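You operate a simulated robot arm through the tools that you are given. There is no shell and no other tool. Be economical: measure what you need, move in short steps, check, and stop when the job is done.

You run a simulated robot arm. Do the job below in one go: nothing can be reset, and whatever is moved stays where it is left.

TASK
Put things in order on the top of the recycling cabinet. At the end: the grey pot is on the white tea saucer; the teal note block is in the grey belts box; the silver mint tin is on the orange tea carton; the yellow lamp plug stands on top of the green can (marked "SODA"); whatever was shut is shut again. Leave all else as you found it, and nothing knocked over.
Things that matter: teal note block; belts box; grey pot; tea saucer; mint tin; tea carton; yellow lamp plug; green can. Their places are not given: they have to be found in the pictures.

The check looks at the end state, three seconds after you hand in, the way a careful person would. Anything else that was tipped, shoved, dropped, spilled or broken makes it a failure.

THE ROBOT
A 7-joint arm with a two-finger parallel gripper, fixed in place. Base frame: the origin is at the foot of the arm, x ahead of it, y to its left, z up. Lengths are in mm, angles in degrees, forces in N, time in s.
With the tool pointing down near the work surface it reaches from about 300 to 700 mm from the base axis. Its first joint turns from -66.0 to 66.0 degrees. Payload 1.57 kg.
Tool frame: the origin (TCP) lies between the finger pads and is the grasp point; the fingertips stand 30 mm ahead of it; z points along the fingers, y is the line along which they close. The gripper opens to 110 mm. The fingers are 24 mm wide and 12 mm thick; the gripper's body (48 by 112 mm) begins 78 mm behind the TCP.
Orientation is that of the tool frame in the base frame, as [roll, pitch, yaw] about the fixed x, y, z axes, in that order (R = Rz(yaw) Ry(pitch) Rx(roll)). With the fingers straight down and closing along the base's y, the tool's x points along the base's -x, its y along +y and its z along -z.

THE INTERFACE
- The arm moves only by the tool nudge_tool. Its arguments are lists of equal length, an entry for each row: "linear": the shift along the tool's x, y, z in mm, a list of three; "turn": the turn, a rotation vector about the tool's x, y, z in degrees, a list of three. In form: {"linear": [[dx, dy, dz], ...], "turn": [[rx, ry, rz], ...]}. A call has 1 to 10 rows; each row is the pose to reach, as a shift and turn from the pose commanded when the call began, along the tool's axes at that moment. "fingers" is the finger opening in mm, from 0 to 110, set as the call begins (left out, the last holds). Rows are played at 5 a second. More than 50 mm and 8.6 degrees between two rows, or a gripper value outside its range, and nothing of the call is played. Where a pose cannot be reached the arm comes as near as it can. A force on the tool above 40 N (or 10 N above the force at the start of the call, whichever is more), or a blocked arm, ends the call early, and 0.2 s more pass. The fingers move at their own pace (about 108 mm/s each) and stop on an object; they squeeze with about 20 N. The grip force told is the motor's: it shows also when the fingers shut on nothing. Time passes only in rows, and 0.2 s behind the last, so rows that repeat a pose let the fingers close. The reply holds the time, the measured pose of the TCP, the force on the tool along the base axes, the opening and the grip force, in the units named above and with some noise.
- Cameras (640 x 400 px; columns grow to the right, rows downward): "scene" is fixed at [158.3, -383.1, 1409.3]; the picture's right is [0.84, -0.54, 0.00], its down [-0.27, -0.42, -0.87] and it looks along [0.47, 0.73, -0.50] (base axes); focal length 297 px, centre (320, 200). "wrist" rides on the gripper at [-36, 0, -80] in the tool frame; the picture's right is [0.00, -1.00, 0.00], its down [0.97, 0.00, -0.24] and it looks along [0.24, 0.00, 0.97] (tool axes); focal length 218 px, centre (320, 200).
- get_image(camera): a new picture of that camera. The clock stands still meanwhile.
- locate(camera, pixels): for up to 12 pixels [column, row] of the newest picture of that camera ("zoom" is the newest enlarged one), the place [x, y, z] in the base frame of the surface seen there, good to about 3 mm. The clock stands still meanwhile.
- close_up(camera, box): a new picture of the part [left, top, right, bottom] of that camera's present view, enlarged. The clock stands still meanwhile.
- job_done(): hands the job in; it is judged then, once.

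Work in short steps. Measure before you move; look again where a grasp or a placing could have gone wrong, and mend it. You have 80 turns and 46 pictures in all, those below and enlarged ones among them. Open the gripper and draw the arm clear of the work before you hand the job in, unless the task says otherwise; then end with one line.

The tools are called after "Call:" by a JSON object that holds its "method" and its "body". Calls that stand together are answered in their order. nudge_tool: Moves the arm, as the interface text tells. Its arguments: {"type":"object","properties":{"linear":{"type":"array","items":{"type":"array","items":{"type":"number"}}},"turn":{"type":"array","items":{"type":"array","items":{"type":"number"}}},"fingers":{"type":"number"}},"required":["linear","turn"]} The other tools are called the same way: get_image (camera) takes a picture; locate (camera, pixels) gives the place of the surface under pixels of a picture; close_up (camera, box) takes an enlarged picture of a part of a camera's view; job_done () hands the job in.

At the start:

```text
time_s: 0.0
position: [297.0, 138.8, 1203.9]
orientation: [-180.0, 0.0, -180.0]
ft_force: [-0.1, 0.5, -0.4]
finger_gap: 110.1
finger_force: 0.0
```

scene: 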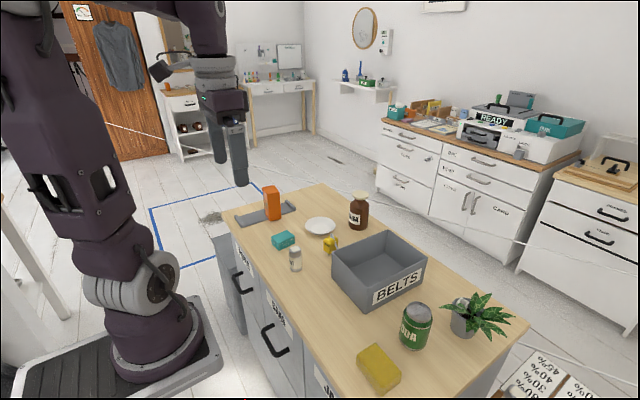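
wrist: 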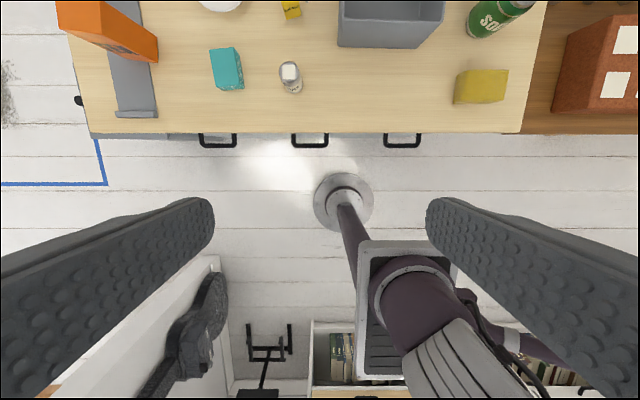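

The scene shows the counter with carton (271,203), saucer (320,226), teal block (283,240), small silver item (295,258), yellow plug (330,244), box, can (415,325), potted plant (465,318). I enlarge to identify them.

Call:
{"method": "close_up", "body": {"camera": "scene", "box": [220, 170, 380, 280]}}

Call:
{"method": "close_up", "body": {"camera": "scene", "box": [320, 220, 540, 390]}}

```text
3.64 times, centred on (300, 225) of scene
```

zoom: 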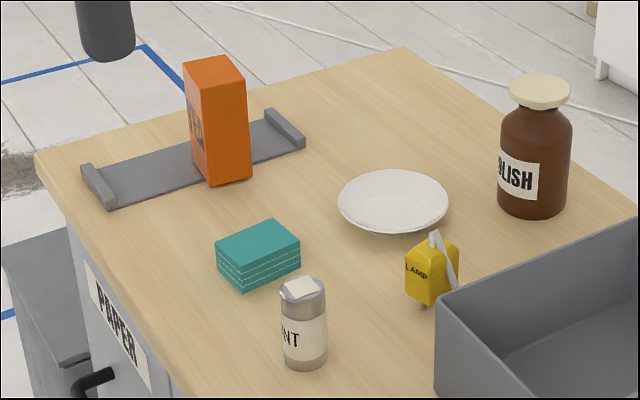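

```text
2.35 times, centred on (430, 305) of scene
```

zoom: 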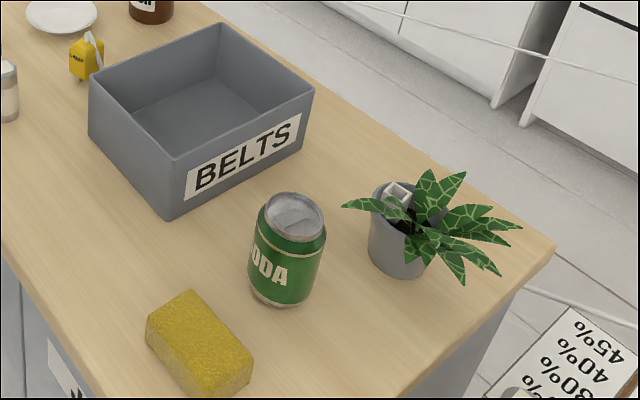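

Now measure positions in the second zoom: can top rim/base, pot rim, leaves, box corners, sponge.

Call:
{"method": "locate", "body": {"camera": "zoom", "pixels": [[294, 212], [262, 205], [322, 225], [279, 302], [398, 272], [378, 187], [398, 190], [345, 204], [520, 227], [464, 175], [463, 282], [405, 232]]}}

Call:
{"method": "locate", "body": {"camera": "zoom", "pixels": [[90, 95], [221, 26], [313, 90], [168, 158], [190, 110], [175, 219], [188, 292], [250, 360], [395, 184], [440, 185], [372, 240], [550, 245]]}}

Call:
{"method": "locate", "body": {"camera": "scene", "pixels": [[320, 223], [283, 236], [295, 250], [295, 270], [330, 243], [272, 190], [250, 215], [293, 205], [240, 220], [320, 236], [359, 194], [274, 219]]}}

```text
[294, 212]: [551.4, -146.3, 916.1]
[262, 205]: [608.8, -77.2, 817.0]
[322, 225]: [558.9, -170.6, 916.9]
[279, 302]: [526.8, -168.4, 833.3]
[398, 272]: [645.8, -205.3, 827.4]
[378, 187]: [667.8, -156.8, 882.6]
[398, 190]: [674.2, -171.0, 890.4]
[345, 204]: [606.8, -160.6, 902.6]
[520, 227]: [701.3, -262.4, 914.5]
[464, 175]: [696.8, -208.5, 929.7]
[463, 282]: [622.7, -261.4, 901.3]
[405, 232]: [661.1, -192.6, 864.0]
```

```text
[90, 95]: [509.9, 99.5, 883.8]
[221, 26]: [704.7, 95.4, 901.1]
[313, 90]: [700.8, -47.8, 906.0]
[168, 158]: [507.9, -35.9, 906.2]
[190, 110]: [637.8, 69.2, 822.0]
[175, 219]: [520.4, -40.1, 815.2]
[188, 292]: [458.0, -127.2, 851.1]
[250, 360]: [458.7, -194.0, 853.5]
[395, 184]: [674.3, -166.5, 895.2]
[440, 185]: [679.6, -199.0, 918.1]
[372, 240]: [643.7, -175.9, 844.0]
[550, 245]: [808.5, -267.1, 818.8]
```

```text
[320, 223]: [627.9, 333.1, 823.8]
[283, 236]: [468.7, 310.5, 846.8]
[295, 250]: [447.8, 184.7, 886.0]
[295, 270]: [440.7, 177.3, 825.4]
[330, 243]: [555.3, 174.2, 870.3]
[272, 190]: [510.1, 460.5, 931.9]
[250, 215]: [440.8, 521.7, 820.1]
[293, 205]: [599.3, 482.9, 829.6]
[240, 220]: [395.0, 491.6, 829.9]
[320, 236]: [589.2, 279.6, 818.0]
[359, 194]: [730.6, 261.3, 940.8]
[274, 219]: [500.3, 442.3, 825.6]
```

The positions are roughly known. I move over the left half of the counter at height to see it from above with the wrist camera.

Call:
{"method": "nudge_tool", "body": {"linear": [[-44, 18, 5], [-88, 37, 10], [-132, 55, 14], [-176, 74, 18], [-220, 92, 22], [-263, 111, 24]], "turn": [[0, 0, 0], [0, 0, 0], [0, 0, 0], [0, 0, 0], [0, 0, 0], [0, 0, 0]]}}

Call:
{"method": "get_image", "body": {"camera": "wrist"}}

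```text
time_s: 1.4
position: [548.1, 244.9, 1181.0]
orientation: [-179.9, -0.2, -180.0]
ft_force: [-0.1, -0.3, 0.7]
finger_gap: 110.2
finger_force: 0.0
out of reach, approached as far as the arm can: row 6
```

```text
41 pictures are left
```

wrist: 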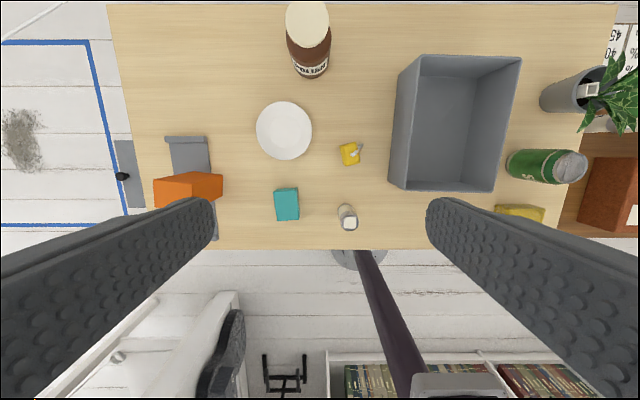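

Good overview. Enlarge the left items and the pot area for exact geometry.

Call:
{"method": "close_up", "body": {"camera": "wrist", "box": [140, 90, 380, 240]}}

Call:
{"method": "locate", "body": {"camera": "wrist", "pixels": [[257, 130], [311, 130], [284, 102], [284, 158], [284, 130], [276, 189], [297, 189], [299, 218], [278, 220], [350, 223], [347, 208], [350, 153]]}}

Call:
{"method": "locate", "body": {"camera": "wrist", "pixels": [[420, 57], [519, 59], [494, 189], [391, 184], [409, 180], [417, 77], [222, 176], [220, 197], [155, 178], [156, 207], [187, 140], [570, 165]]}}

```text
2.67 times, centred on (260, 165) of wrist
```

zoom: 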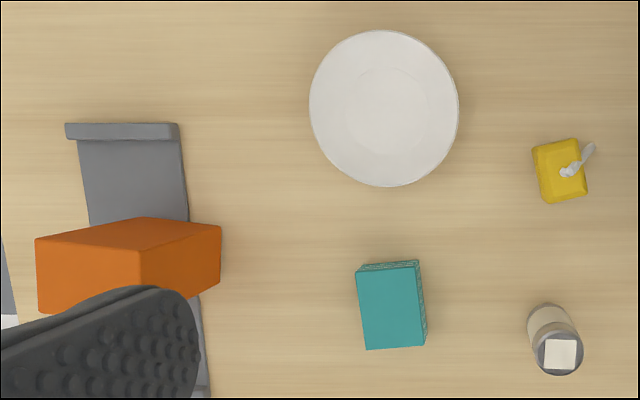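

```text
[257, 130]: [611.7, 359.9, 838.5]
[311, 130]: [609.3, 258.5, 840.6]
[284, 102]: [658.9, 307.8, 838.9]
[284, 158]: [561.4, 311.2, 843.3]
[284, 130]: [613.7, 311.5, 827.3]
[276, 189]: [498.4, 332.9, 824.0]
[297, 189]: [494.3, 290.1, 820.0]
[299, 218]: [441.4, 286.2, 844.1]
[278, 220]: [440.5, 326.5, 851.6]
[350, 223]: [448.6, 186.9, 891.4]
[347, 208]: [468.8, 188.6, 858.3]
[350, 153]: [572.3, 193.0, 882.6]
```

```text
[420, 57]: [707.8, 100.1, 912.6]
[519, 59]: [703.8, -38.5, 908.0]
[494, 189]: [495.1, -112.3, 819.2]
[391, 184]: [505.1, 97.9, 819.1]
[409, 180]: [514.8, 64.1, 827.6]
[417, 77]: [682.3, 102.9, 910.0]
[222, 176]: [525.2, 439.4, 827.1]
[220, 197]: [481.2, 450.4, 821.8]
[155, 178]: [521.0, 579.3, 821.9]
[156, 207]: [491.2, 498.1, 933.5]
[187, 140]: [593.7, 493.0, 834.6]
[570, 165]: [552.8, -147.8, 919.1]
```

Left side measured: saucer centre ≈(611,309), block ≈(468,308) top 850, tin top ≈(448,186,890). Now move right to view can and pot from above.

Call:
{"method": "nudge_tool", "body": {"linear": [[10, -49, 0], [20, -98, 0], [28, -147, 10], [28, -196, 20], [28, -245, 30], [20, -294, 40], [10, -343, 50], [0, -390, 60], [-20, -420, 80], [-30, -430, 100]], "turn": [[0, 0, 0], [0, 0, 0], [0, 0, 0], [0, 0, 0], [0, 0, 0], [0, 0, 0], [0, 0, 0], [0, 0, 0], [0, 0, 0], [0, 0, 0]]}}

Call:
{"method": "close_up", "body": {"camera": "wrist", "box": [200, 20, 440, 230]}}

```text
refused: row 3 steps farther than a row can; nothing moved
```

```text
1.90 times, centred on (320, 125) of wrist
```

zoom: 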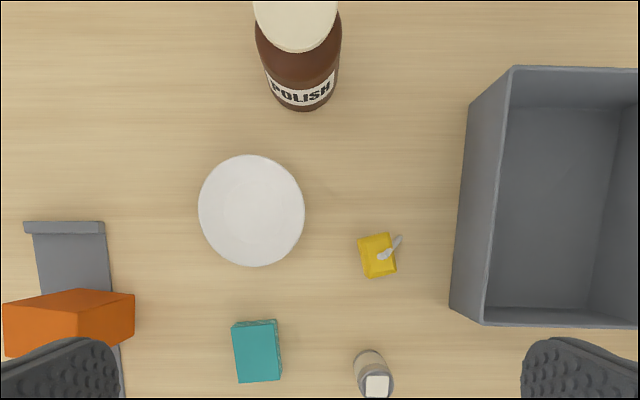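

A row was too long; repeat with smaller steps.

Call:
{"method": "nudge_tool", "body": {"linear": [[5, -45, 0], [10, -90, 0], [15, -135, 5], [15, -180, 10], [15, -225, 15], [15, -270, 20], [10, -315, 30], [5, -360, 40], [0, -400, 60], [-10, -430, 90]], "turn": [[0, 0, 0], [0, 0, 0], [0, 0, 0], [0, 0, 0], [0, 0, 0], [0, 0, 0], [0, 0, 0], [0, 0, 0], [0, 0, 0], [0, 0, 0]]}}

Call:
{"method": "close_up", "body": {"camera": "wrist", "box": [200, 20, 440, 230]}}

```text
time_s: 3.6
position: [562.5, -182.3, 1088.9]
orientation: [180.0, 0.0, -180.0]
ft_force: [-0.2, -0.5, 0.8]
finger_gap: 109.8
finger_force: 0.1
```

```text
1.90 times, centred on (320, 125) of wrist
```

zoom: 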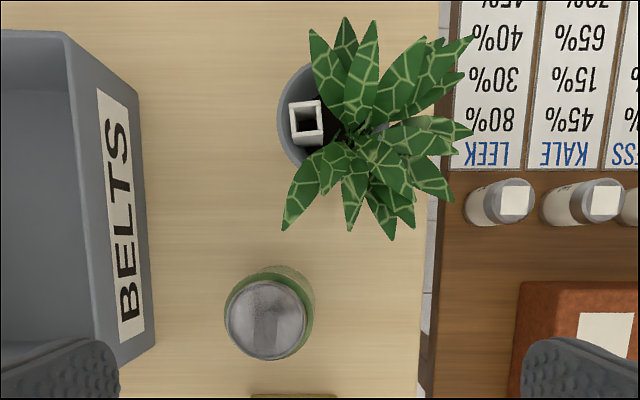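

The pot has leaves to the right and a white square post at left (305,122). I measure these.

Call:
{"method": "locate", "body": {"camera": "zoom", "pixels": [[292, 103], [321, 103], [323, 142], [292, 142], [279, 115], [300, 68], [302, 166], [307, 118], [320, 160], [385, 130], [283, 80], [288, 155]]}}

Call:
{"method": "locate", "body": {"camera": "zoom", "pixels": [[286, 225], [345, 20], [312, 35], [470, 40], [470, 130], [390, 235], [310, 170], [330, 60], [226, 320], [303, 320], [264, 282], [264, 356]]}}

Call:
{"method": "close_up", "body": {"camera": "scene", "box": [425, 275, 525, 350]}}

```text
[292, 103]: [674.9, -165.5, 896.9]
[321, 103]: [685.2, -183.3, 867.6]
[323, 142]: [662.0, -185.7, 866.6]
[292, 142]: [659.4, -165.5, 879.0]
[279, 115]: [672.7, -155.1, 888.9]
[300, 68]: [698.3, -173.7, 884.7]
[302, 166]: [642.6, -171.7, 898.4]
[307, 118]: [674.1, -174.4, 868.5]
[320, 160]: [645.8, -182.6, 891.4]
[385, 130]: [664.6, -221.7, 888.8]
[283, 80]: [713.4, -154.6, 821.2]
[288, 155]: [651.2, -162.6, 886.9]
```

```text
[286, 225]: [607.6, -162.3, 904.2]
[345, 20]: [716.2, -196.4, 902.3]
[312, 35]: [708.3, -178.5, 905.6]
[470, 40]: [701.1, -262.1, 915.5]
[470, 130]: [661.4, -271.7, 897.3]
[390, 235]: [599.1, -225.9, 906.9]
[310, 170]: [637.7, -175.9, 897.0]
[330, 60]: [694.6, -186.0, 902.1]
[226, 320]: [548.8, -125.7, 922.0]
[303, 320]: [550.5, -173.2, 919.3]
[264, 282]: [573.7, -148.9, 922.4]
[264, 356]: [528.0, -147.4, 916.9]
```

```text
5.33 times, centred on (475, 312) of scene
```

zoom: 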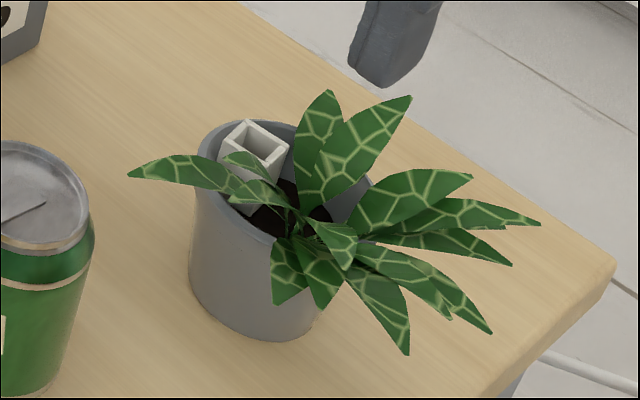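

The pot rim is at z≈887, centre ≈(670,-189), radius ≈34, with leaves over the front, back and right, so it will need a tilted grasp from the +y side under the leaves. First the easy one: the teal block; I move over it.

Call:
{"method": "nudge_tool", "body": {"linear": [[7, 48, 0], [14, 96, 0], [21, 144, 0], [28, 192, 0], [35, 240, 0], [42, 288, 0], [49, 336, 0], [56, 384, 5], [63, 432, 10], [72, 480, 15]], "turn": [[0, 0, 0], [0, 0, 0], [0, 0, 0], [0, 0, 0], [0, 0, 0], [0, 0, 0], [0, 0, 0], [0, 0, 0], [0, 0, 0], [0, 0, 0]]}}

Call:
{"method": "nudge_tool", "body": {"linear": [[0, 8, 40], [0, 8, 80]], "turn": [[0, 0, 0], [0, 0, 0]]}}

Call:
{"method": "close_up", "body": {"camera": "wrist", "box": [220, 50, 420, 300]}}

```text
time_s: 5.8
position: [485.5, 293.9, 1073.7]
orientation: [-180.0, 0.0, -180.0]
ft_force: [0.2, 0.4, 0.2]
finger_gap: 110.4
finger_force: 0.0
```

```text
time_s: 6.4
position: [486.1, 302.6, 994.1]
orientation: [-180.0, 0.0, -180.0]
ft_force: [-0.4, -0.5, 0.3]
finger_gap: 110.1
finger_force: 0.0
```

```text
1.60 times, centred on (320, 175) of wrist
```

zoom: 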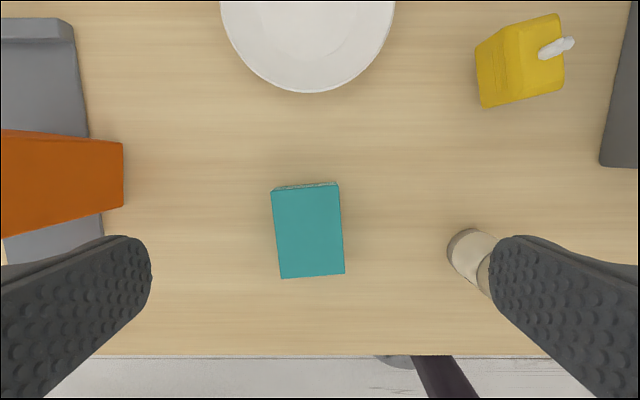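

The block's top corners are at (273,191),(337,184),(344,272),(281,278); I measure them, plus plug details.

Call:
{"method": "locate", "body": {"camera": "zoom", "pixels": [[275, 193], [335, 187], [342, 270], [283, 276], [308, 230], [480, 45], [508, 28], [557, 18], [560, 88], [486, 105], [545, 50], [570, 43]]}}

```text
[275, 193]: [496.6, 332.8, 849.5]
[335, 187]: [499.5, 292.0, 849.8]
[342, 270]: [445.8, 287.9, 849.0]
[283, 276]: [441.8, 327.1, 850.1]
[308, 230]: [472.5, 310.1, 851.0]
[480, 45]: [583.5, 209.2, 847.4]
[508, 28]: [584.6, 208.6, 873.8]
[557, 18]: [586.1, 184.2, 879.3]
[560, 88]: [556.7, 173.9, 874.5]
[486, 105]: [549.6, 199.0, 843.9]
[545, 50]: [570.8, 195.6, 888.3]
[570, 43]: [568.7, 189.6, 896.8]
```

Block centre (471,310), rotated about +5°. I descend with 5° yaw to TCP z 855 and close.

Call:
{"method": "nudge_tool", "body": {"linear": [[15, 7.5, 35], [15, 7.5, 75], [15, 7.5, 110], [15, 7.5, 130], [15, 7.5, 139]], "turn": [[0, 0, -5], [0, 0, -5], [0, 0, -5], [0, 0, -5], [0, 0, -5]], "fingers": 75}}

Call:
{"method": "nudge_tool", "body": {"linear": [[0, 0, 0], [0, 0, 0], [0, 0, 0], [0, 0, -20], [0, 0, -60], [0, 0, -100], [0, 0, -145]], "turn": [[0, 0, 0], [0, 0, 0], [0, 0, 0], [0, 0, 0], [0, 0, 0], [0, 0, 0], [0, 0, 0]], "fingers": 0}}

```text
time_s: 7.6
position: [474.1, 310.8, 855.3]
orientation: [-179.9, 0.0, -175.0]
ft_force: [0.1, 0.0, 0.9]
finger_gap: 75.0
finger_force: 0.1
```

```text
time_s: 9.2
position: [472.8, 311.1, 1004.5]
orientation: [180.0, 0.0, -175.1]
ft_force: [0.3, -0.5, -0.7]
finger_gap: 43.0
finger_force: 20.5
```

Held (43 mm). Carry it over the box centre (605,28), straightening the yaw.

Call:
{"method": "nudge_tool", "body": {"linear": [[-15, -42, 0], [-30, -84, 0], [-46, -126, 0], [-61, -168, 0], [-76, -210, 0], [-92, -252, 0], [-107, -293, 0], [-107, -293, 45], [-107, -293, 90], [-107, -293, 130]], "turn": [[0, 0, 1], [0, 0, 2], [0, 0, 3], [0, 0, 4], [0, 0, 5], [0, 0, 5], [0, 0, 5], [0, 0, 5], [0, 0, 5], [0, 0, 5]]}}

```text
time_s: 11.4
position: [607.4, 25.0, 873.4]
orientation: [179.9, -0.1, 180.0]
ft_force: [-1.3, 0.2, -1.1]
finger_gap: 43.3
finger_force: 19.7
```

Block bottom is about 838; lower 12 mm onto the box floor, release, and rise.

Call:
{"method": "nudge_tool", "body": {"linear": [[0, 0, 5], [0, 0, 9], [0, 0, 12]], "turn": [[0, 0, 0], [0, 0, 0], [0, 0, 0]]}}

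Call:
{"method": "nudge_tool", "body": {"linear": [[0, 0, 0], [0, 0, 0], [0, 0, -30], [0, 0, -75], [0, 0, -120], [0, 0, -165]], "turn": [[0, 0, 0], [0, 0, 0], [0, 0, 0], [0, 0, 0], [0, 0, 0], [0, 0, 0]], "fingers": 85}}

Call:
{"method": "get_image", "body": {"camera": "scene"}}

```text
time_s: 12.2
position: [605.7, 26.7, 860.5]
orientation: [179.9, 0.0, 179.9]
ft_force: [0.3, 0.1, -0.5]
finger_gap: 43.3
finger_force: 19.3
```

```text
time_s: 13.6
position: [606.3, 28.1, 1025.4]
orientation: [180.0, 0.0, 179.9]
ft_force: [0.2, 0.6, 0.8]
finger_gap: 85.0
finger_force: 0.2
```

```text
35 pictures are left
```

scene: 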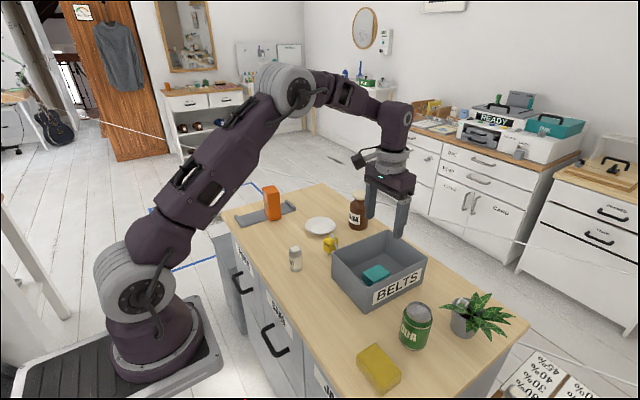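

Block is in the box. Now orient for the pot: yaw 85° in the air while shifting towards (655,-60,1040).

Call:
{"method": "nudge_tool", "body": {"linear": [[-5, -9, -2], [-10, -18, -3], [-15, -27, -4], [-20, -36, -6], [-25, -45, -8], [-30, -54, -9], [-35, -63, -10], [-40, -72, -12], [-45, -80, -14], [-50, -88, -15]], "turn": [[0, 0, 8.5], [0, 0, 17], [0, 0, 25.5], [0, 0, 34], [0, 0, 42.5], [0, 0, 51], [0, 0, 59.5], [0, 0, 68], [0, 0, 76.5], [0, 0, 85]]}}

Call:
{"method": "nudge_tool", "body": {"linear": [[0, 0, 0], [0, 0, 0], [0, 0, 0], [0, 0, 0], [0, 0, 0], [0, 0, 0], [0, 0, 0]], "turn": [[0, -8, 0], [0, -16, 0], [0, -24, 0], [0, -32, 0], [0, -40, 0], [0, -48, 0], [0, -55, 0]]}}

```text
time_s: 15.8
position: [656.2, -60.0, 1041.5]
orientation: [-180.0, 0.0, 94.8]
ft_force: [0.3, -0.2, 0.4]
finger_gap: 85.0
finger_force: 0.1
```

```text
time_s: 17.4
position: [654.5, -61.5, 1040.6]
orientation: [179.9, 55.1, 95.0]
ft_force: [0.7, -0.1, 0.3]
finger_gap: 85.0
finger_force: 0.1
```

Orientation reached (tool z ≈ (0.07,-0.82,-0.57)). Look at the pot from this angle.

Call:
{"method": "get_image", "body": {"camera": "wrist"}}

Call:
{"method": "close_up", "body": {"camera": "wrist", "box": [220, 100, 420, 300]}}

```text
34 pictures are left
```

wrist: 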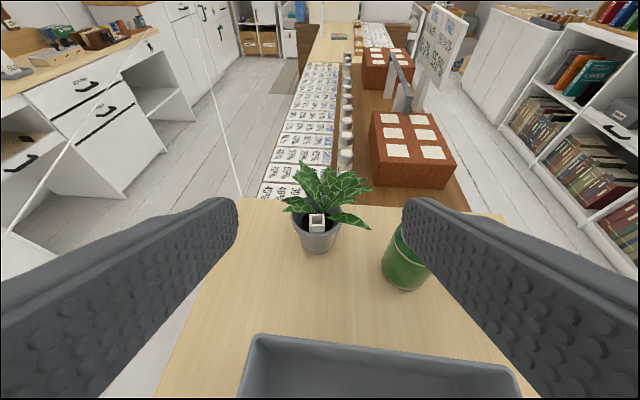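

```text
2.00 times, centred on (320, 200) of wrist
```

zoom: 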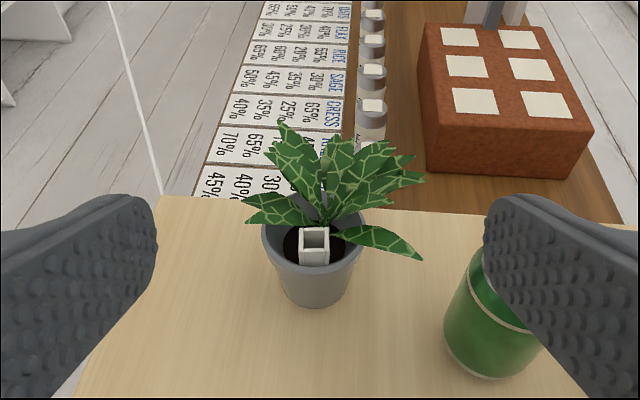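

The pot body is free under the leaves from this side. Measure the rim edges, wall and low leaves.

Call:
{"method": "locate", "body": {"camera": "zoom", "pixels": [[264, 240], [361, 246], [313, 274], [313, 303], [272, 270], [352, 272], [287, 295], [345, 292], [418, 257], [375, 248], [250, 222], [312, 230]]}}

```text
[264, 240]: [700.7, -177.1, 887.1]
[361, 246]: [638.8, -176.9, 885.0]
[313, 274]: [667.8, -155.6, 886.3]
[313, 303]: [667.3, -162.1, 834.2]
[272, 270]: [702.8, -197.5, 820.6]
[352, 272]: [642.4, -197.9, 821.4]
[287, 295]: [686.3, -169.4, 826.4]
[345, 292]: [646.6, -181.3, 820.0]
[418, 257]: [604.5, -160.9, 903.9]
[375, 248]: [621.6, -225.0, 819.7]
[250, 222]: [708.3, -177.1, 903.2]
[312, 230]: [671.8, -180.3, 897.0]
```

Pot: centre (669.7,-188.7), rim radius 33, tapering. Approach to 60 mm short of the grasp first.

Call:
{"method": "nudge_tool", "body": {"linear": [[38, 2, 20], [76.2, 4.1, 40], [76.2, 4.1, 85], [76.2, 4.1, 125]], "turn": [[0, 0, 0], [0, 0, 0], [0, 0, 0], [0, 0, 0]], "fingers": 86}}

Call:
{"method": "get_image", "body": {"camera": "wrist"}}

Call:
{"method": "get_image", "body": {"camera": "scene"}}

```text
time_s: 18.4
position: [664.6, -116.2, 906.1]
orientation: [180.0, 55.0, 95.0]
ft_force: [-0.6, 0.1, 0.0]
finger_gap: 85.9
finger_force: 0.0
```

```text
32 pictures are left
```

wrist: 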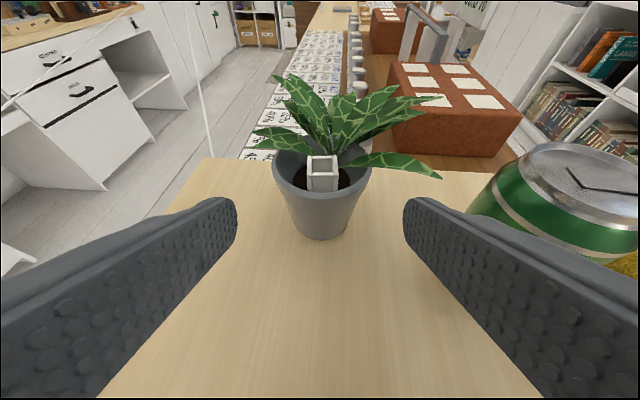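

```text
31 pictures are left
```

scene: 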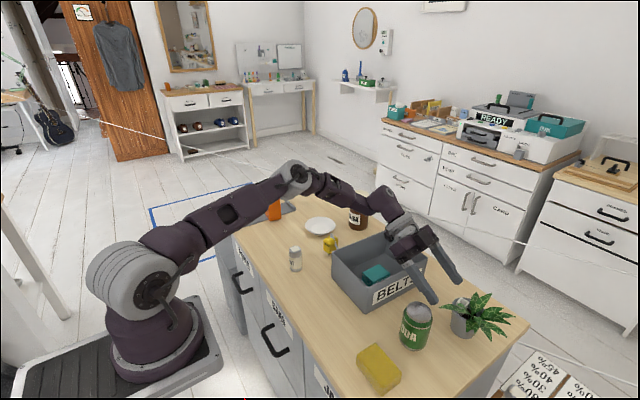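

Clear so far. Advance half and check the wrist clearance to the box rim.

Call:
{"method": "nudge_tool", "body": {"linear": [[0, 0, 20], [0, 0, 40]], "turn": [[0, 0, 0], [0, 0, 0]]}}

Call:
{"method": "close_up", "body": {"camera": "scene", "box": [330, 190, 530, 350]}}

```text
time_s: 19.0
position: [668.4, -150.7, 883.1]
orientation: [179.9, 55.0, 95.1]
ft_force: [0.4, -1.2, -0.1]
finger_gap: 86.1
finger_force: 0.1
```

```text
2.50 times, centred on (430, 270) of scene
```

zoom: 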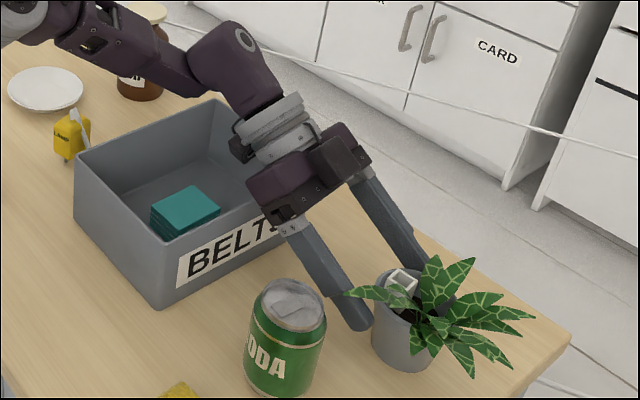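

Check depth of arm parts near the box and bottle.

Call:
{"method": "locate", "body": {"camera": "zoom", "pixels": [[185, 88], [205, 95], [240, 160], [255, 200], [285, 215], [165, 80], [130, 55], [250, 110]]}}

```text
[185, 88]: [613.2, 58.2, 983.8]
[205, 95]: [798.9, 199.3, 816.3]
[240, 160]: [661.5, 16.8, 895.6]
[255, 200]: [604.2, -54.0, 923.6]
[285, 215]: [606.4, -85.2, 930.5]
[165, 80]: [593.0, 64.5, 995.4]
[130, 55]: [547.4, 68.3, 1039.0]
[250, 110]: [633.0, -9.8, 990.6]
```

Something near (240,150) may hang below the rim; probe further.

Call:
{"method": "close_up", "body": {"camera": "scene", "box": [400, 220, 460, 290]}}

Call:
{"method": "locate", "body": {"camera": "zoom", "pixels": [[135, 150], [150, 180], [160, 200], [180, 240], [190, 290], [250, 330], [140, 120], [200, 200], [120, 170], [240, 240]]}}

```text
5.71 times, centred on (430, 255) of scene
```

zoom: 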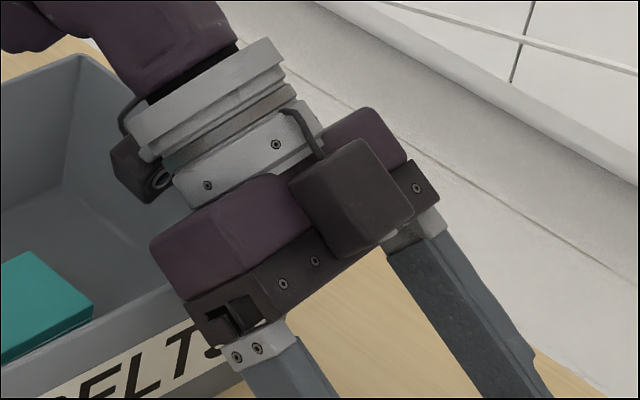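

```text
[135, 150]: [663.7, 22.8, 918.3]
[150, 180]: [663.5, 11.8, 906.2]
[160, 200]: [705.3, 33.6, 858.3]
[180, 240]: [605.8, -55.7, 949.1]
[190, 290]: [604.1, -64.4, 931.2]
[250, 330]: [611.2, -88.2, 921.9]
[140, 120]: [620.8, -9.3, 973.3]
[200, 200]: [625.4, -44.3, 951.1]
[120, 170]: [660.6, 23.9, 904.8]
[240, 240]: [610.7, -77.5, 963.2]
```

The small block under the wrist is inside the box opening (y≈12–24) and will end near y≈-12, still ~30 mm from the wall; body bottom passes outside the wall. Proceed the last 30 mm.

Call:
{"method": "nudge_tool", "body": {"linear": [[0, 0, 10], [0, 0, 20], [0, 0, 30]], "turn": [[0, 0, 0], [0, 0, 0], [0, 0, 0]]}}

Call:
{"method": "get_image", "body": {"camera": "wrist"}}

Call:
{"method": "close_up", "body": {"camera": "scene", "box": [390, 220, 530, 350]}}

```text
time_s: 19.8
position: [670.8, -174.6, 864.8]
orientation: [179.9, 55.0, 95.1]
ft_force: [0.2, 0.8, 0.4]
finger_gap: 85.8
finger_force: 0.1
```

```text
28 pictures are left
```

wrist: 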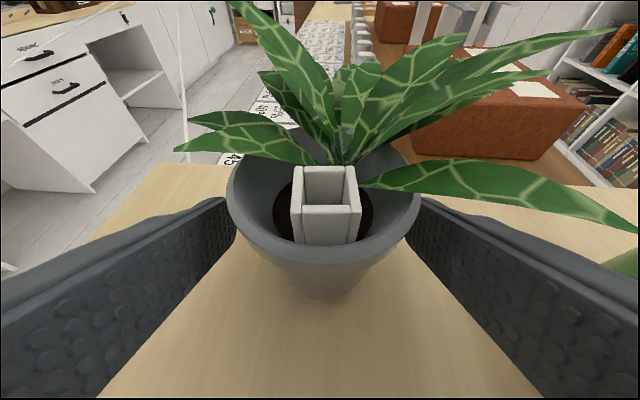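

```text
3.08 times, centred on (460, 285) of scene
```

zoom: 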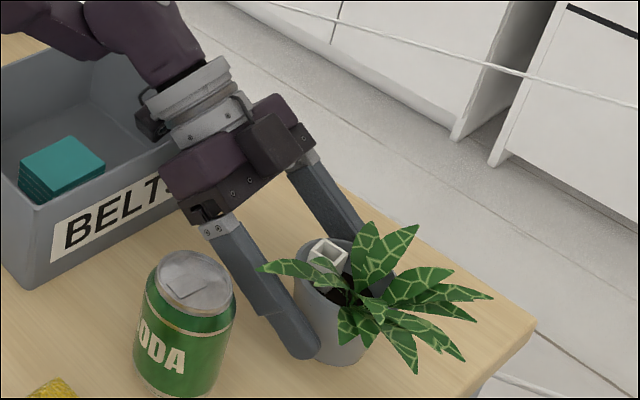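

Fingers straddle the pot below the leaves. Close, wait, lift slowly straight up a little.

Call:
{"method": "nudge_tool", "body": {"linear": [[0, 0, 0], [0, 0, 0], [0, 0, 0], [0, 0, 0]], "turn": [[0, 0, 0], [0, 0, 0], [0, 0, 0], [0, 0, 0]], "fingers": 0}}

Call:
{"method": "nudge_tool", "body": {"linear": [[-4.1, 0, -2.9], [-12.3, 0, -8.6], [-24.6, 0, -17.2]], "turn": [[0, 0, 0], [0, 0, 0], [0, 0, 0]]}}

Call:
{"method": "close_up", "body": {"camera": "scene", "box": [390, 220, 530, 350]}}

```text
time_s: 20.8
position: [669.5, -173.8, 865.4]
orientation: [-180.0, 55.0, 95.0]
ft_force: [0.4, -0.5, 0.7]
finger_gap: 61.7
finger_force: 20.0
```

```text
time_s: 21.6
position: [670.4, -173.8, 897.2]
orientation: [179.9, 55.0, 95.1]
ft_force: [-0.2, 0.8, -1.9]
finger_gap: 61.8
finger_force: 19.7
```

```text
3.08 times, centred on (460, 285) of scene
```

zoom: 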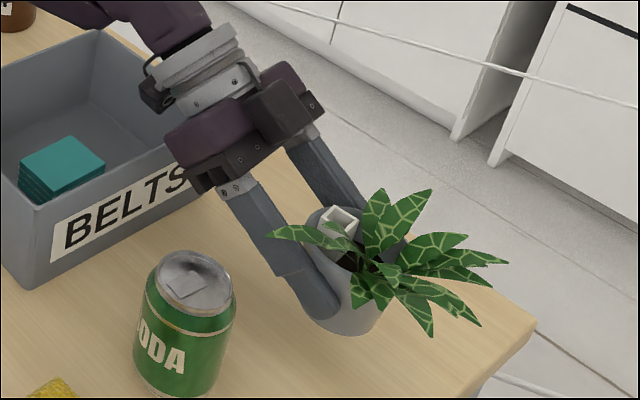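

Held level. Lift to ~1027, then carry over the counter while turning about the vertical by 85°.

Call:
{"method": "nudge_tool", "body": {"linear": [[-35.6, 0, -25], [-71.3, 0, -50], [-107, 0, -75]], "turn": [[0, 0, 0], [0, 0, 0], [0, 0, 0]]}}

Call:
{"method": "nudge_tool", "body": {"linear": [[17.3, -1.4, -24.8], [34.7, -2.7, -49.5], [52, -4.1, -74.3], [69.3, -5.5, -99], [86.6, -6.9, -123.8], [104, -8.2, -148.6], [121.3, -9.6, -173.3], [138.6, -11, -198.1], [156, -12.3, -222.8], [173.3, -13.7, -247.6]], "turn": [[-6.96, 0, -4.88], [-13.92, 0, -9.75], [-20.89, 0, -14.63], [-27.85, 0, -19.5], [-34.81, 0, -24.38], [-41.78, 0, -29.25], [-48.74, 0, -34.13], [-55.7, 0, -39], [-62.66, 0, -43.88], [-69.63, 0, -48.75]]}}

Call:
{"method": "get_image", "body": {"camera": "scene"}}

```text
time_s: 22.4
position: [667.4, -177.6, 1028.7]
orientation: [-180.0, 55.0, 95.0]
ft_force: [0.8, 0.2, -2.2]
finger_gap: 61.8
finger_force: 19.9
```

```text
time_s: 24.6
position: [628.0, 128.4, 1027.5]
orientation: [-179.9, 54.9, -179.8]
ft_force: [0.8, -0.8, -2.4]
finger_gap: 61.9
finger_force: 19.7
```

```text
25 pictures are left
```

scene: 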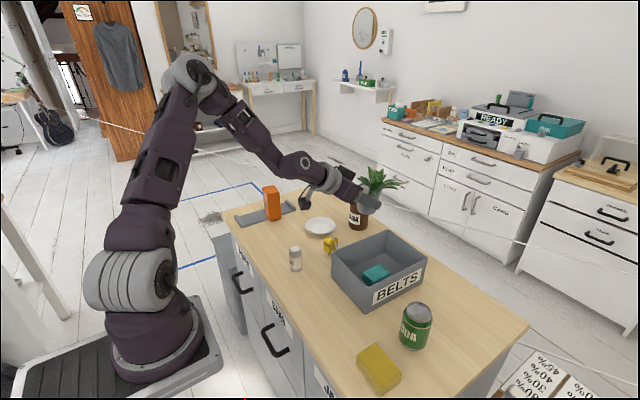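

Now carry to above the saucer (TCP target (596,309)); also measure the bottle.

Call:
{"method": "nudge_tool", "body": {"linear": [[4.6, 45, 6.5], [9.2, 90, 13], [13.8, 135, 19.5], [18.4, 181, 26]], "turn": [[0, 0, 0], [0, 0, 0], [0, 0, 0], [0, 0, 0]]}}

Call:
{"method": "close_up", "body": {"camera": "scene", "box": [250, 120, 430, 270]}}

```text
time_s: 25.6
position: [638.1, 305.2, 998.8]
orientation: [179.9, 55.0, 179.8]
ft_force: [0.2, 0.8, -2.4]
finger_gap: 61.8
finger_force: 19.7
```

```text
2.67 times, centred on (340, 195) of scene
```

zoom: 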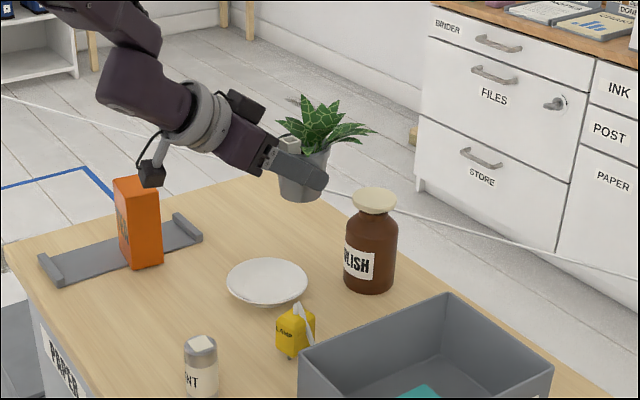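

I mis-signed one term (TCP now (638,305,999)), harmless in free air. Measure bottle, arm and carton spots, then correct back.

Call:
{"method": "locate", "body": {"camera": "zoom", "pixels": [[347, 240], [396, 250], [368, 290], [375, 190], [150, 180], [267, 280], [228, 280], [307, 280], [268, 258], [375, 131], [335, 150], [268, 300]]}}

Call:
{"method": "nudge_tool", "body": {"linear": [[12, 2, -17], [24, 4, -34.4]], "turn": [[0, 0, 0], [0, 0, 0]]}}

```text
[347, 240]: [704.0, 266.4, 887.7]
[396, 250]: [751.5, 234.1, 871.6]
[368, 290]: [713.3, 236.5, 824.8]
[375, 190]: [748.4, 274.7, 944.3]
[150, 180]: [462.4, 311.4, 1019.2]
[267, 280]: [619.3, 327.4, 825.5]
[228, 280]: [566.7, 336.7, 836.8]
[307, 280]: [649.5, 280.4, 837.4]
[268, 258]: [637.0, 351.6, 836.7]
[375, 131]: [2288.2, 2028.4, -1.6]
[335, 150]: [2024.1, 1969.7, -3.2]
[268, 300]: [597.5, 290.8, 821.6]
```

```text
time_s: 26.2
position: [598.7, 308.1, 997.0]
orientation: [180.0, 55.1, 180.0]
ft_force: [-0.4, 0.3, -2.2]
finger_gap: 61.7
finger_force: 20.2
```

Bottle is ~100 mm clear of the pot axis edge. Descend to just above the saucer (TCP z≈877).

Call:
{"method": "nudge_tool", "body": {"linear": [[27, 1, 18], [54, 1, 36], [80, 1, 53], [100.9, 1, 67]], "turn": [[0, 0, 0], [0, 0, 0], [0, 0, 0], [0, 0, 0]]}}

Call:
{"method": "close_up", "body": {"camera": "scene", "box": [260, 160, 380, 260]}}

Call:
{"method": "get_image", "body": {"camera": "wrist"}}

```text
time_s: 27.2
position: [597.7, 311.5, 875.2]
orientation: [180.0, 55.0, 179.9]
ft_force: [0.3, -0.2, -1.8]
finger_gap: 61.5
finger_force: 20.4
```

```text
4.00 times, centred on (320, 210) of scene
```

zoom: 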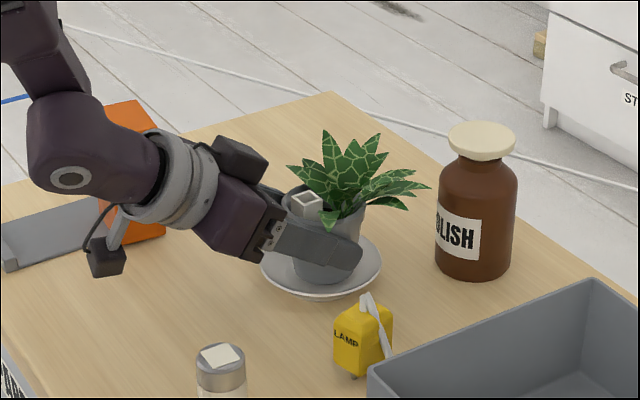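

```text
22 pictures are left
```

wrist: 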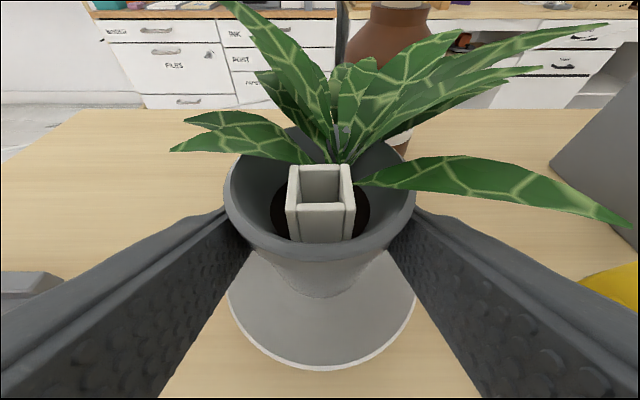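

Pot is centred over the saucer. Lower in small steps until contact shows.

Call:
{"method": "nudge_tool", "body": {"linear": [[1.2, 0, 0.9], [2.5, 0, 1.7], [3.3, 0, 2.3]], "turn": [[0, 0, 0], [0, 0, 0], [0, 0, 0]]}}

Call:
{"method": "nudge_tool", "body": {"linear": [[0.8, 0, 0.6], [1.6, 0, 1.1]], "turn": [[0, 0, 0], [0, 0, 0]]}}

```text
time_s: 28.0
position: [594.8, 311.7, 872.4]
orientation: [180.0, 55.1, -180.0]
ft_force: [0.2, 0.0, -2.0]
finger_gap: 61.7
finger_force: 19.8
```

```text
time_s: 28.6
position: [595.1, 310.6, 872.0]
orientation: [179.9, 55.1, 179.9]
ft_force: [-1.2, 0.5, 2.4]
finger_gap: 61.8
finger_force: 20.0
```

Contact (Fz −2 → +2.4). Release and check before retreating.

Call:
{"method": "nudge_tool", "body": {"linear": [[0, 0, 0], [0, 0, 0], [0, 0, 0]], "turn": [[0, 0, 0], [0, 0, 0], [0, 0, 0]], "fingers": 84}}

Call:
{"method": "nudge_tool", "body": {"linear": [[0, 0, -20], [0, 0, -45], [0, 0, -80], [0, 0, -120], [-40, 0, -140], [-80, 0, -160]], "turn": [[0, 0, 0], [0, 0, 0], [0, 0, 0], [0, 0, 0], [0, 0, 0], [0, 0, 0]]}}

Call:
{"method": "close_up", "body": {"camera": "scene", "box": [220, 120, 420, 280]}}

```text
time_s: 29.4
position: [595.5, 310.3, 870.6]
orientation: [-180.0, 55.0, 180.0]
ft_force: [-1.1, 0.4, -0.4]
finger_gap: 84.0
finger_force: 0.1
```

```text
time_s: 30.8
position: [506.7, 313.4, 1024.2]
orientation: [-180.0, 55.0, 180.0]
ft_force: [-0.1, -0.1, 0.1]
finger_gap: 84.4
finger_force: 0.0
```

```text
2.50 times, centred on (320, 200) of scene
```

zoom: 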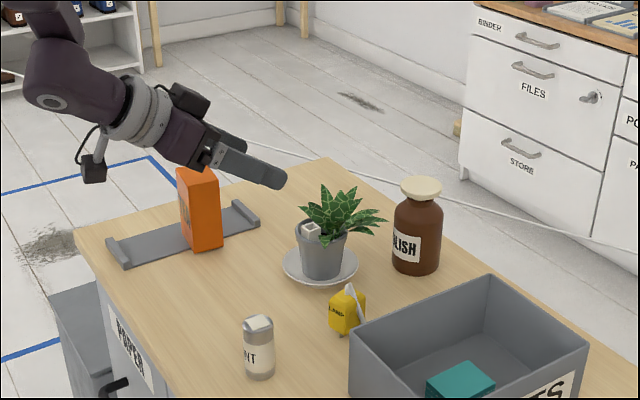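

Pot stands on the saucer. Untilt the tool while rising, then look down at the carton top.

Call:
{"method": "nudge_tool", "body": {"linear": [[-6, 0, -4], [-12, 0, -8], [-18, 0, -12], [-24, 0, -16], [-30, 0, -20], [-36, 0, -24], [-41, 0, -28.7]], "turn": [[0, 8, 0], [0, 16, 0], [0, 24, 0], [0, 32, 0], [0, 40, 0], [0, 48, 0], [0, 55, 0]]}}

Call:
{"method": "nudge_tool", "body": {"linear": [[10, 45, 0], [20, 90, 0], [20, 130, 0]], "turn": [[0, 0, 0], [0, 0, 0], [0, 0, 0]]}}

Call:
{"method": "get_image", "body": {"camera": "wrist"}}

```text
time_s: 32.4
position: [510.6, 310.8, 1076.2]
orientation: [179.9, -0.2, -180.0]
ft_force: [0.6, 0.5, -1.0]
finger_gap: 83.8
finger_force: 0.1
```

```text
time_s: 33.2
position: [466.9, 420.0, 1071.7]
orientation: [-179.9, 0.0, -179.8]
ft_force: [0.7, 0.0, -0.2]
finger_gap: 83.9
finger_force: 0.1
out of reach, approached as far as the arm can: row 2, 3
```

```text
20 pictures are left
```

wrist: 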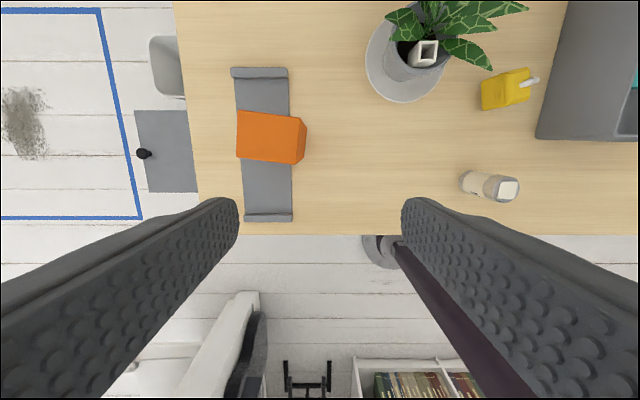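

Vertical reach is near its limit here, so I'll use the tilted grasp for the tin also. Measure carton top corners and the tin.

Call:
{"method": "close_up", "body": {"camera": "wrist", "box": [220, 60, 320, 230]}}

Call:
{"method": "locate", "body": {"camera": "wrist", "pixels": [[239, 113], [299, 117], [294, 161], [239, 154], [268, 138], [305, 125], [302, 158], [507, 189], [518, 180], [498, 199], [466, 172], [462, 190]]}}

```text
2.35 times, centred on (270, 145) of wrist
```

zoom: 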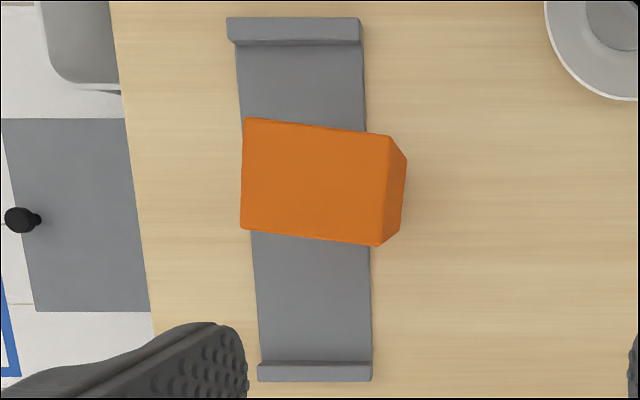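

```text
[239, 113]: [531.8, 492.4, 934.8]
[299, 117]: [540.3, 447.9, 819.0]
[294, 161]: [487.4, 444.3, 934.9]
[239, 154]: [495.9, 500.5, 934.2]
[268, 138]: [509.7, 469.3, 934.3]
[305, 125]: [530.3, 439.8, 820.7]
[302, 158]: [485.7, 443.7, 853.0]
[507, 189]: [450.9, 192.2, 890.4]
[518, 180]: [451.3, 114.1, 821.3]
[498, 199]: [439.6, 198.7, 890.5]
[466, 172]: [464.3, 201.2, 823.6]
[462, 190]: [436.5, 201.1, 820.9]
```

Carton top centre (510,470), z 934, about 61×46 mm. Tin near (449,188), top 890. Move back over towards the tin, yawing 20°, then tilt 40°.

Call:
{"method": "nudge_tool", "body": {"linear": [[12, -40, 2], [25, -80, 4], [37, -120, 6], [50, -160, 8], [62, -200, 10], [75, -240, 12]], "turn": [[0, 0, -4], [0, 0, -8], [0, 0, -12], [0, 0, -16], [0, 0, -20], [0, 0, -20]], "fingers": 70}}

Call:
{"method": "nudge_tool", "body": {"linear": [[0, 0, 0], [0, 0, 0], [0, 0, 0], [0, 0, 0], [0, 0, 0]], "turn": [[0, -8, 0], [0, -16, 0], [0, -24, 0], [0, -32, 0], [0, -40, 0]]}}

Call:
{"method": "get_image", "body": {"camera": "wrist"}}

```text
time_s: 34.6
position: [389.8, 174.8, 1059.8]
orientation: [180.0, 0.1, -160.0]
ft_force: [-1.0, -0.1, 0.2]
finger_gap: 70.0
finger_force: 0.0
```

```text
time_s: 35.8
position: [391.2, 177.2, 1060.1]
orientation: [179.9, 40.1, -159.9]
ft_force: [0.3, -0.3, -0.5]
finger_gap: 70.0
finger_force: 0.0
```

```text
18 pictures are left
```

wrist: 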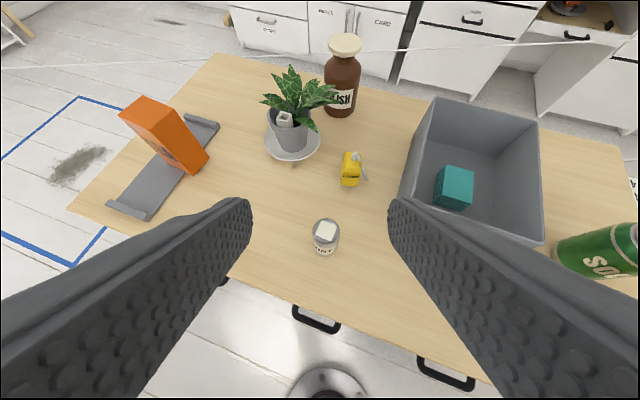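

Tin at (326,235). Measure its lid edges and base.

Call:
{"method": "locate", "body": {"camera": "wrist", "pixels": [[315, 231], [337, 233], [326, 221], [326, 231], [325, 242], [325, 252], [316, 246], [336, 248], [326, 256]]}}

```text
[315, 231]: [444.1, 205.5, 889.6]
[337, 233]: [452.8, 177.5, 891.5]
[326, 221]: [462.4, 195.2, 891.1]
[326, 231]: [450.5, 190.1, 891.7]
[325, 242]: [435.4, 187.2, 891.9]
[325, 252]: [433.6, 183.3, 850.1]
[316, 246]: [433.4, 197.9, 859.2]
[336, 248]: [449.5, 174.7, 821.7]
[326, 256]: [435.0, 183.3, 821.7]
```

Tin centre (449,191). Approach along the tool axis to TCP (440,188,869) and stop to check position.

Call:
{"method": "nudge_tool", "body": {"linear": [[28, -2, 30], [56, -4, 60], [84.7, -6.8, 90], [84.7, -6.8, 120], [84.7, -6.8, 150], [84.7, -6.8, 177.7]], "turn": [[0, 0, 0], [0, 0, 0], [0, 0, 0], [0, 0, 0], [0, 0, 0], [0, 0, 0]]}}

Call:
{"method": "get_image", "body": {"camera": "wrist"}}

```text
time_s: 37.2
position: [441.7, 188.8, 869.7]
orientation: [180.0, 39.9, -160.0]
ft_force: [0.7, 0.5, 0.2]
finger_gap: 70.0
finger_force: 0.0
out of reach, approached as far as the arm can: row 2, 3
```

```text
17 pictures are left
```

wrist: 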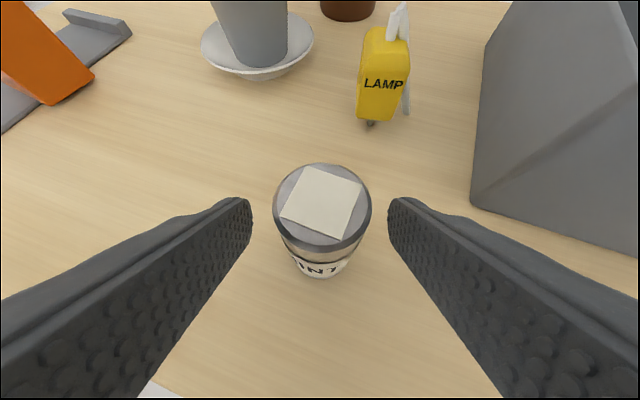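

Tin is centred between the fingers. Close and lift.

Call:
{"method": "nudge_tool", "body": {"linear": [[0, 0, 0], [0, 0, 0], [0, 0, 0], [-6.4, 0, -7.7], [-25.7, 0, -30.6]], "turn": [[0, 0, 0], [0, 0, 0], [0, 0, 0], [0, 0, 0], [0, 0, 0]], "fingers": 0}}

Call:
{"method": "close_up", "body": {"camera": "scene", "box": [220, 170, 380, 290]}}

```text
time_s: 38.4
position: [442.2, 187.1, 908.9]
orientation: [-180.0, 39.9, -160.1]
ft_force: [-0.4, -0.1, 0.0]
finger_gap: 33.3
finger_force: 19.8
```

```text
3.33 times, centred on (300, 230) of scene
```

zoom: 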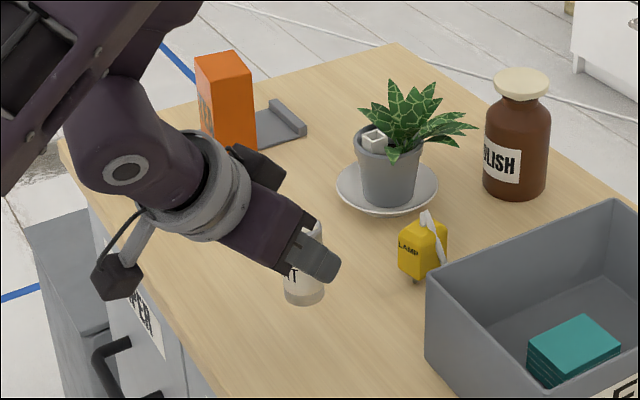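

Tin held. Raise to ~1030 and carry to above the carton, turning 22°.

Call:
{"method": "nudge_tool", "body": {"linear": [[-26, 0, -31], [-52, 0, -62], [-78, 0, -93]], "turn": [[0, 0, 0], [0, 0, 0], [0, 0, 0]]}}

Call:
{"method": "nudge_tool", "body": {"linear": [[-16.7, 34.2, 14], [-33.5, 68.5, 28.1], [-50.2, 102.7, 42.1], [-66.9, 136.9, 56.2], [-83.6, 171.1, 70.2], [-100.4, 205.4, 84.3], [-117.1, 239.6, 98.3]], "turn": [[-2, 0, -2.4], [-4, 0, -4.8], [-6, 0, -7.2], [-8.1, 0, -9.7], [-10.1, 0, -12.1], [-12.1, 0, -14.5], [-14.1, 0, -16.9]]}}

Call:
{"method": "get_image", "body": {"camera": "wrist"}}

Call:
{"method": "close_up", "body": {"camera": "scene", "box": [210, 120, 370, 240]}}

```text
time_s: 39.2
position: [439.3, 186.8, 1029.5]
orientation: [180.0, 40.0, -160.0]
ft_force: [-0.6, -0.4, -1.0]
finger_gap: 33.0
finger_force: 20.0
```

```text
time_s: 40.8
position: [500.6, 464.0, 1028.7]
orientation: [179.9, 40.1, -137.9]
ft_force: [-0.6, -1.1, -0.6]
finger_gap: 32.9
finger_force: 19.7
```

```text
15 pictures are left
```

wrist: 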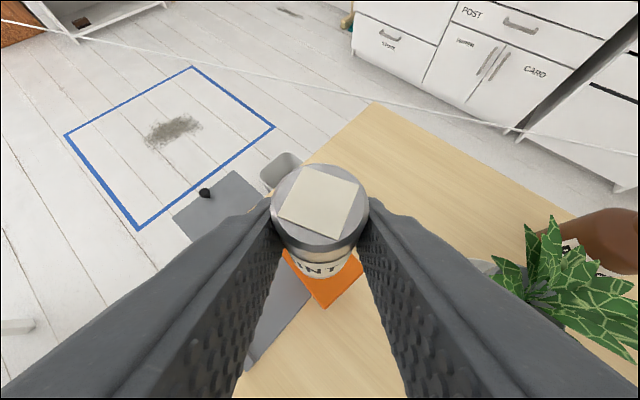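

```text
3.33 times, centred on (290, 180) of scene
```

zoom: 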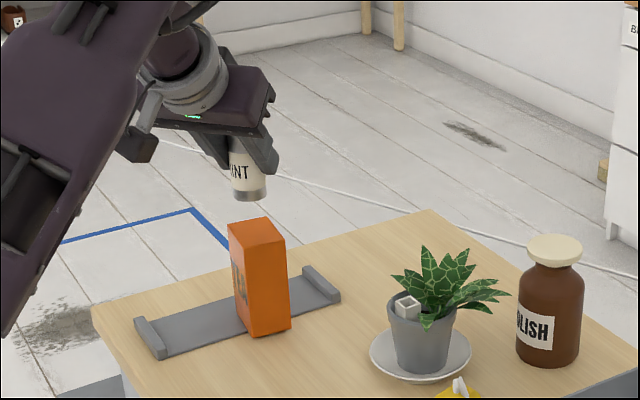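

Check the lateral alignment of tin base against carton top.

Call:
{"method": "locate", "body": {"camera": "zoom", "pixels": [[249, 198], [235, 190], [265, 187], [249, 180], [230, 224], [265, 219], [285, 237], [243, 246], [257, 231]]}}

```text
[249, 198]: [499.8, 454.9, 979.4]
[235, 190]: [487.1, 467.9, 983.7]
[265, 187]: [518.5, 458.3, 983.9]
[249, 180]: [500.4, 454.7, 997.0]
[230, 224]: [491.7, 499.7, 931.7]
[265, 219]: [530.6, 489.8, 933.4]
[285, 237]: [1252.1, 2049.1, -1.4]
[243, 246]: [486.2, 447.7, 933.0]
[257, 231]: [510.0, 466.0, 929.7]
```

Tin axis (508.7,468.8) vs carton centre (508.4,468.8): aligned. Descend 39 mm, then creep.

Call:
{"method": "nudge_tool", "body": {"linear": [[9, 0, 10.7], [18, 0, 21.4], [25.1, 0, 29.9]], "turn": [[0, 0, 0], [0, 0, 0], [0, 0, 0]]}}

Call:
{"method": "nudge_tool", "body": {"linear": [[1, 0, 1.15], [1.9, 0, 2.3]], "turn": [[0, 0, 0], [0, 0, 0]]}}

Call:
{"method": "close_up", "body": {"camera": "scene", "box": [240, 140, 320, 220]}}

```text
time_s: 41.6
position: [502.8, 462.4, 989.2]
orientation: [-180.0, 39.9, -137.9]
ft_force: [0.6, -0.3, -0.9]
finger_gap: 33.2
finger_force: 19.9
```

```text
time_s: 42.2
position: [502.7, 465.6, 988.4]
orientation: [-179.9, 39.9, -137.9]
ft_force: [0.6, -0.6, -0.7]
finger_gap: 32.7
finger_force: 19.9
```

```text
5.00 times, centred on (280, 180) of scene
```

zoom: 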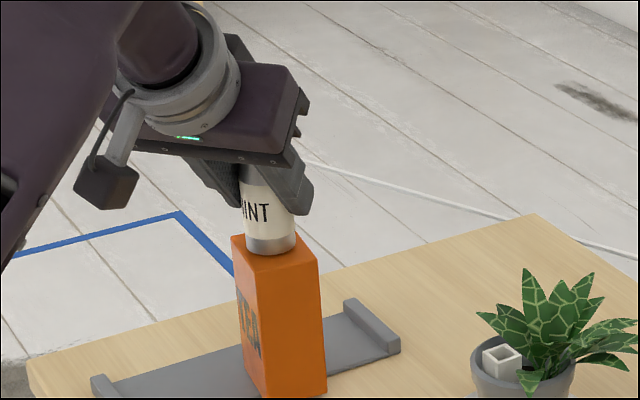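

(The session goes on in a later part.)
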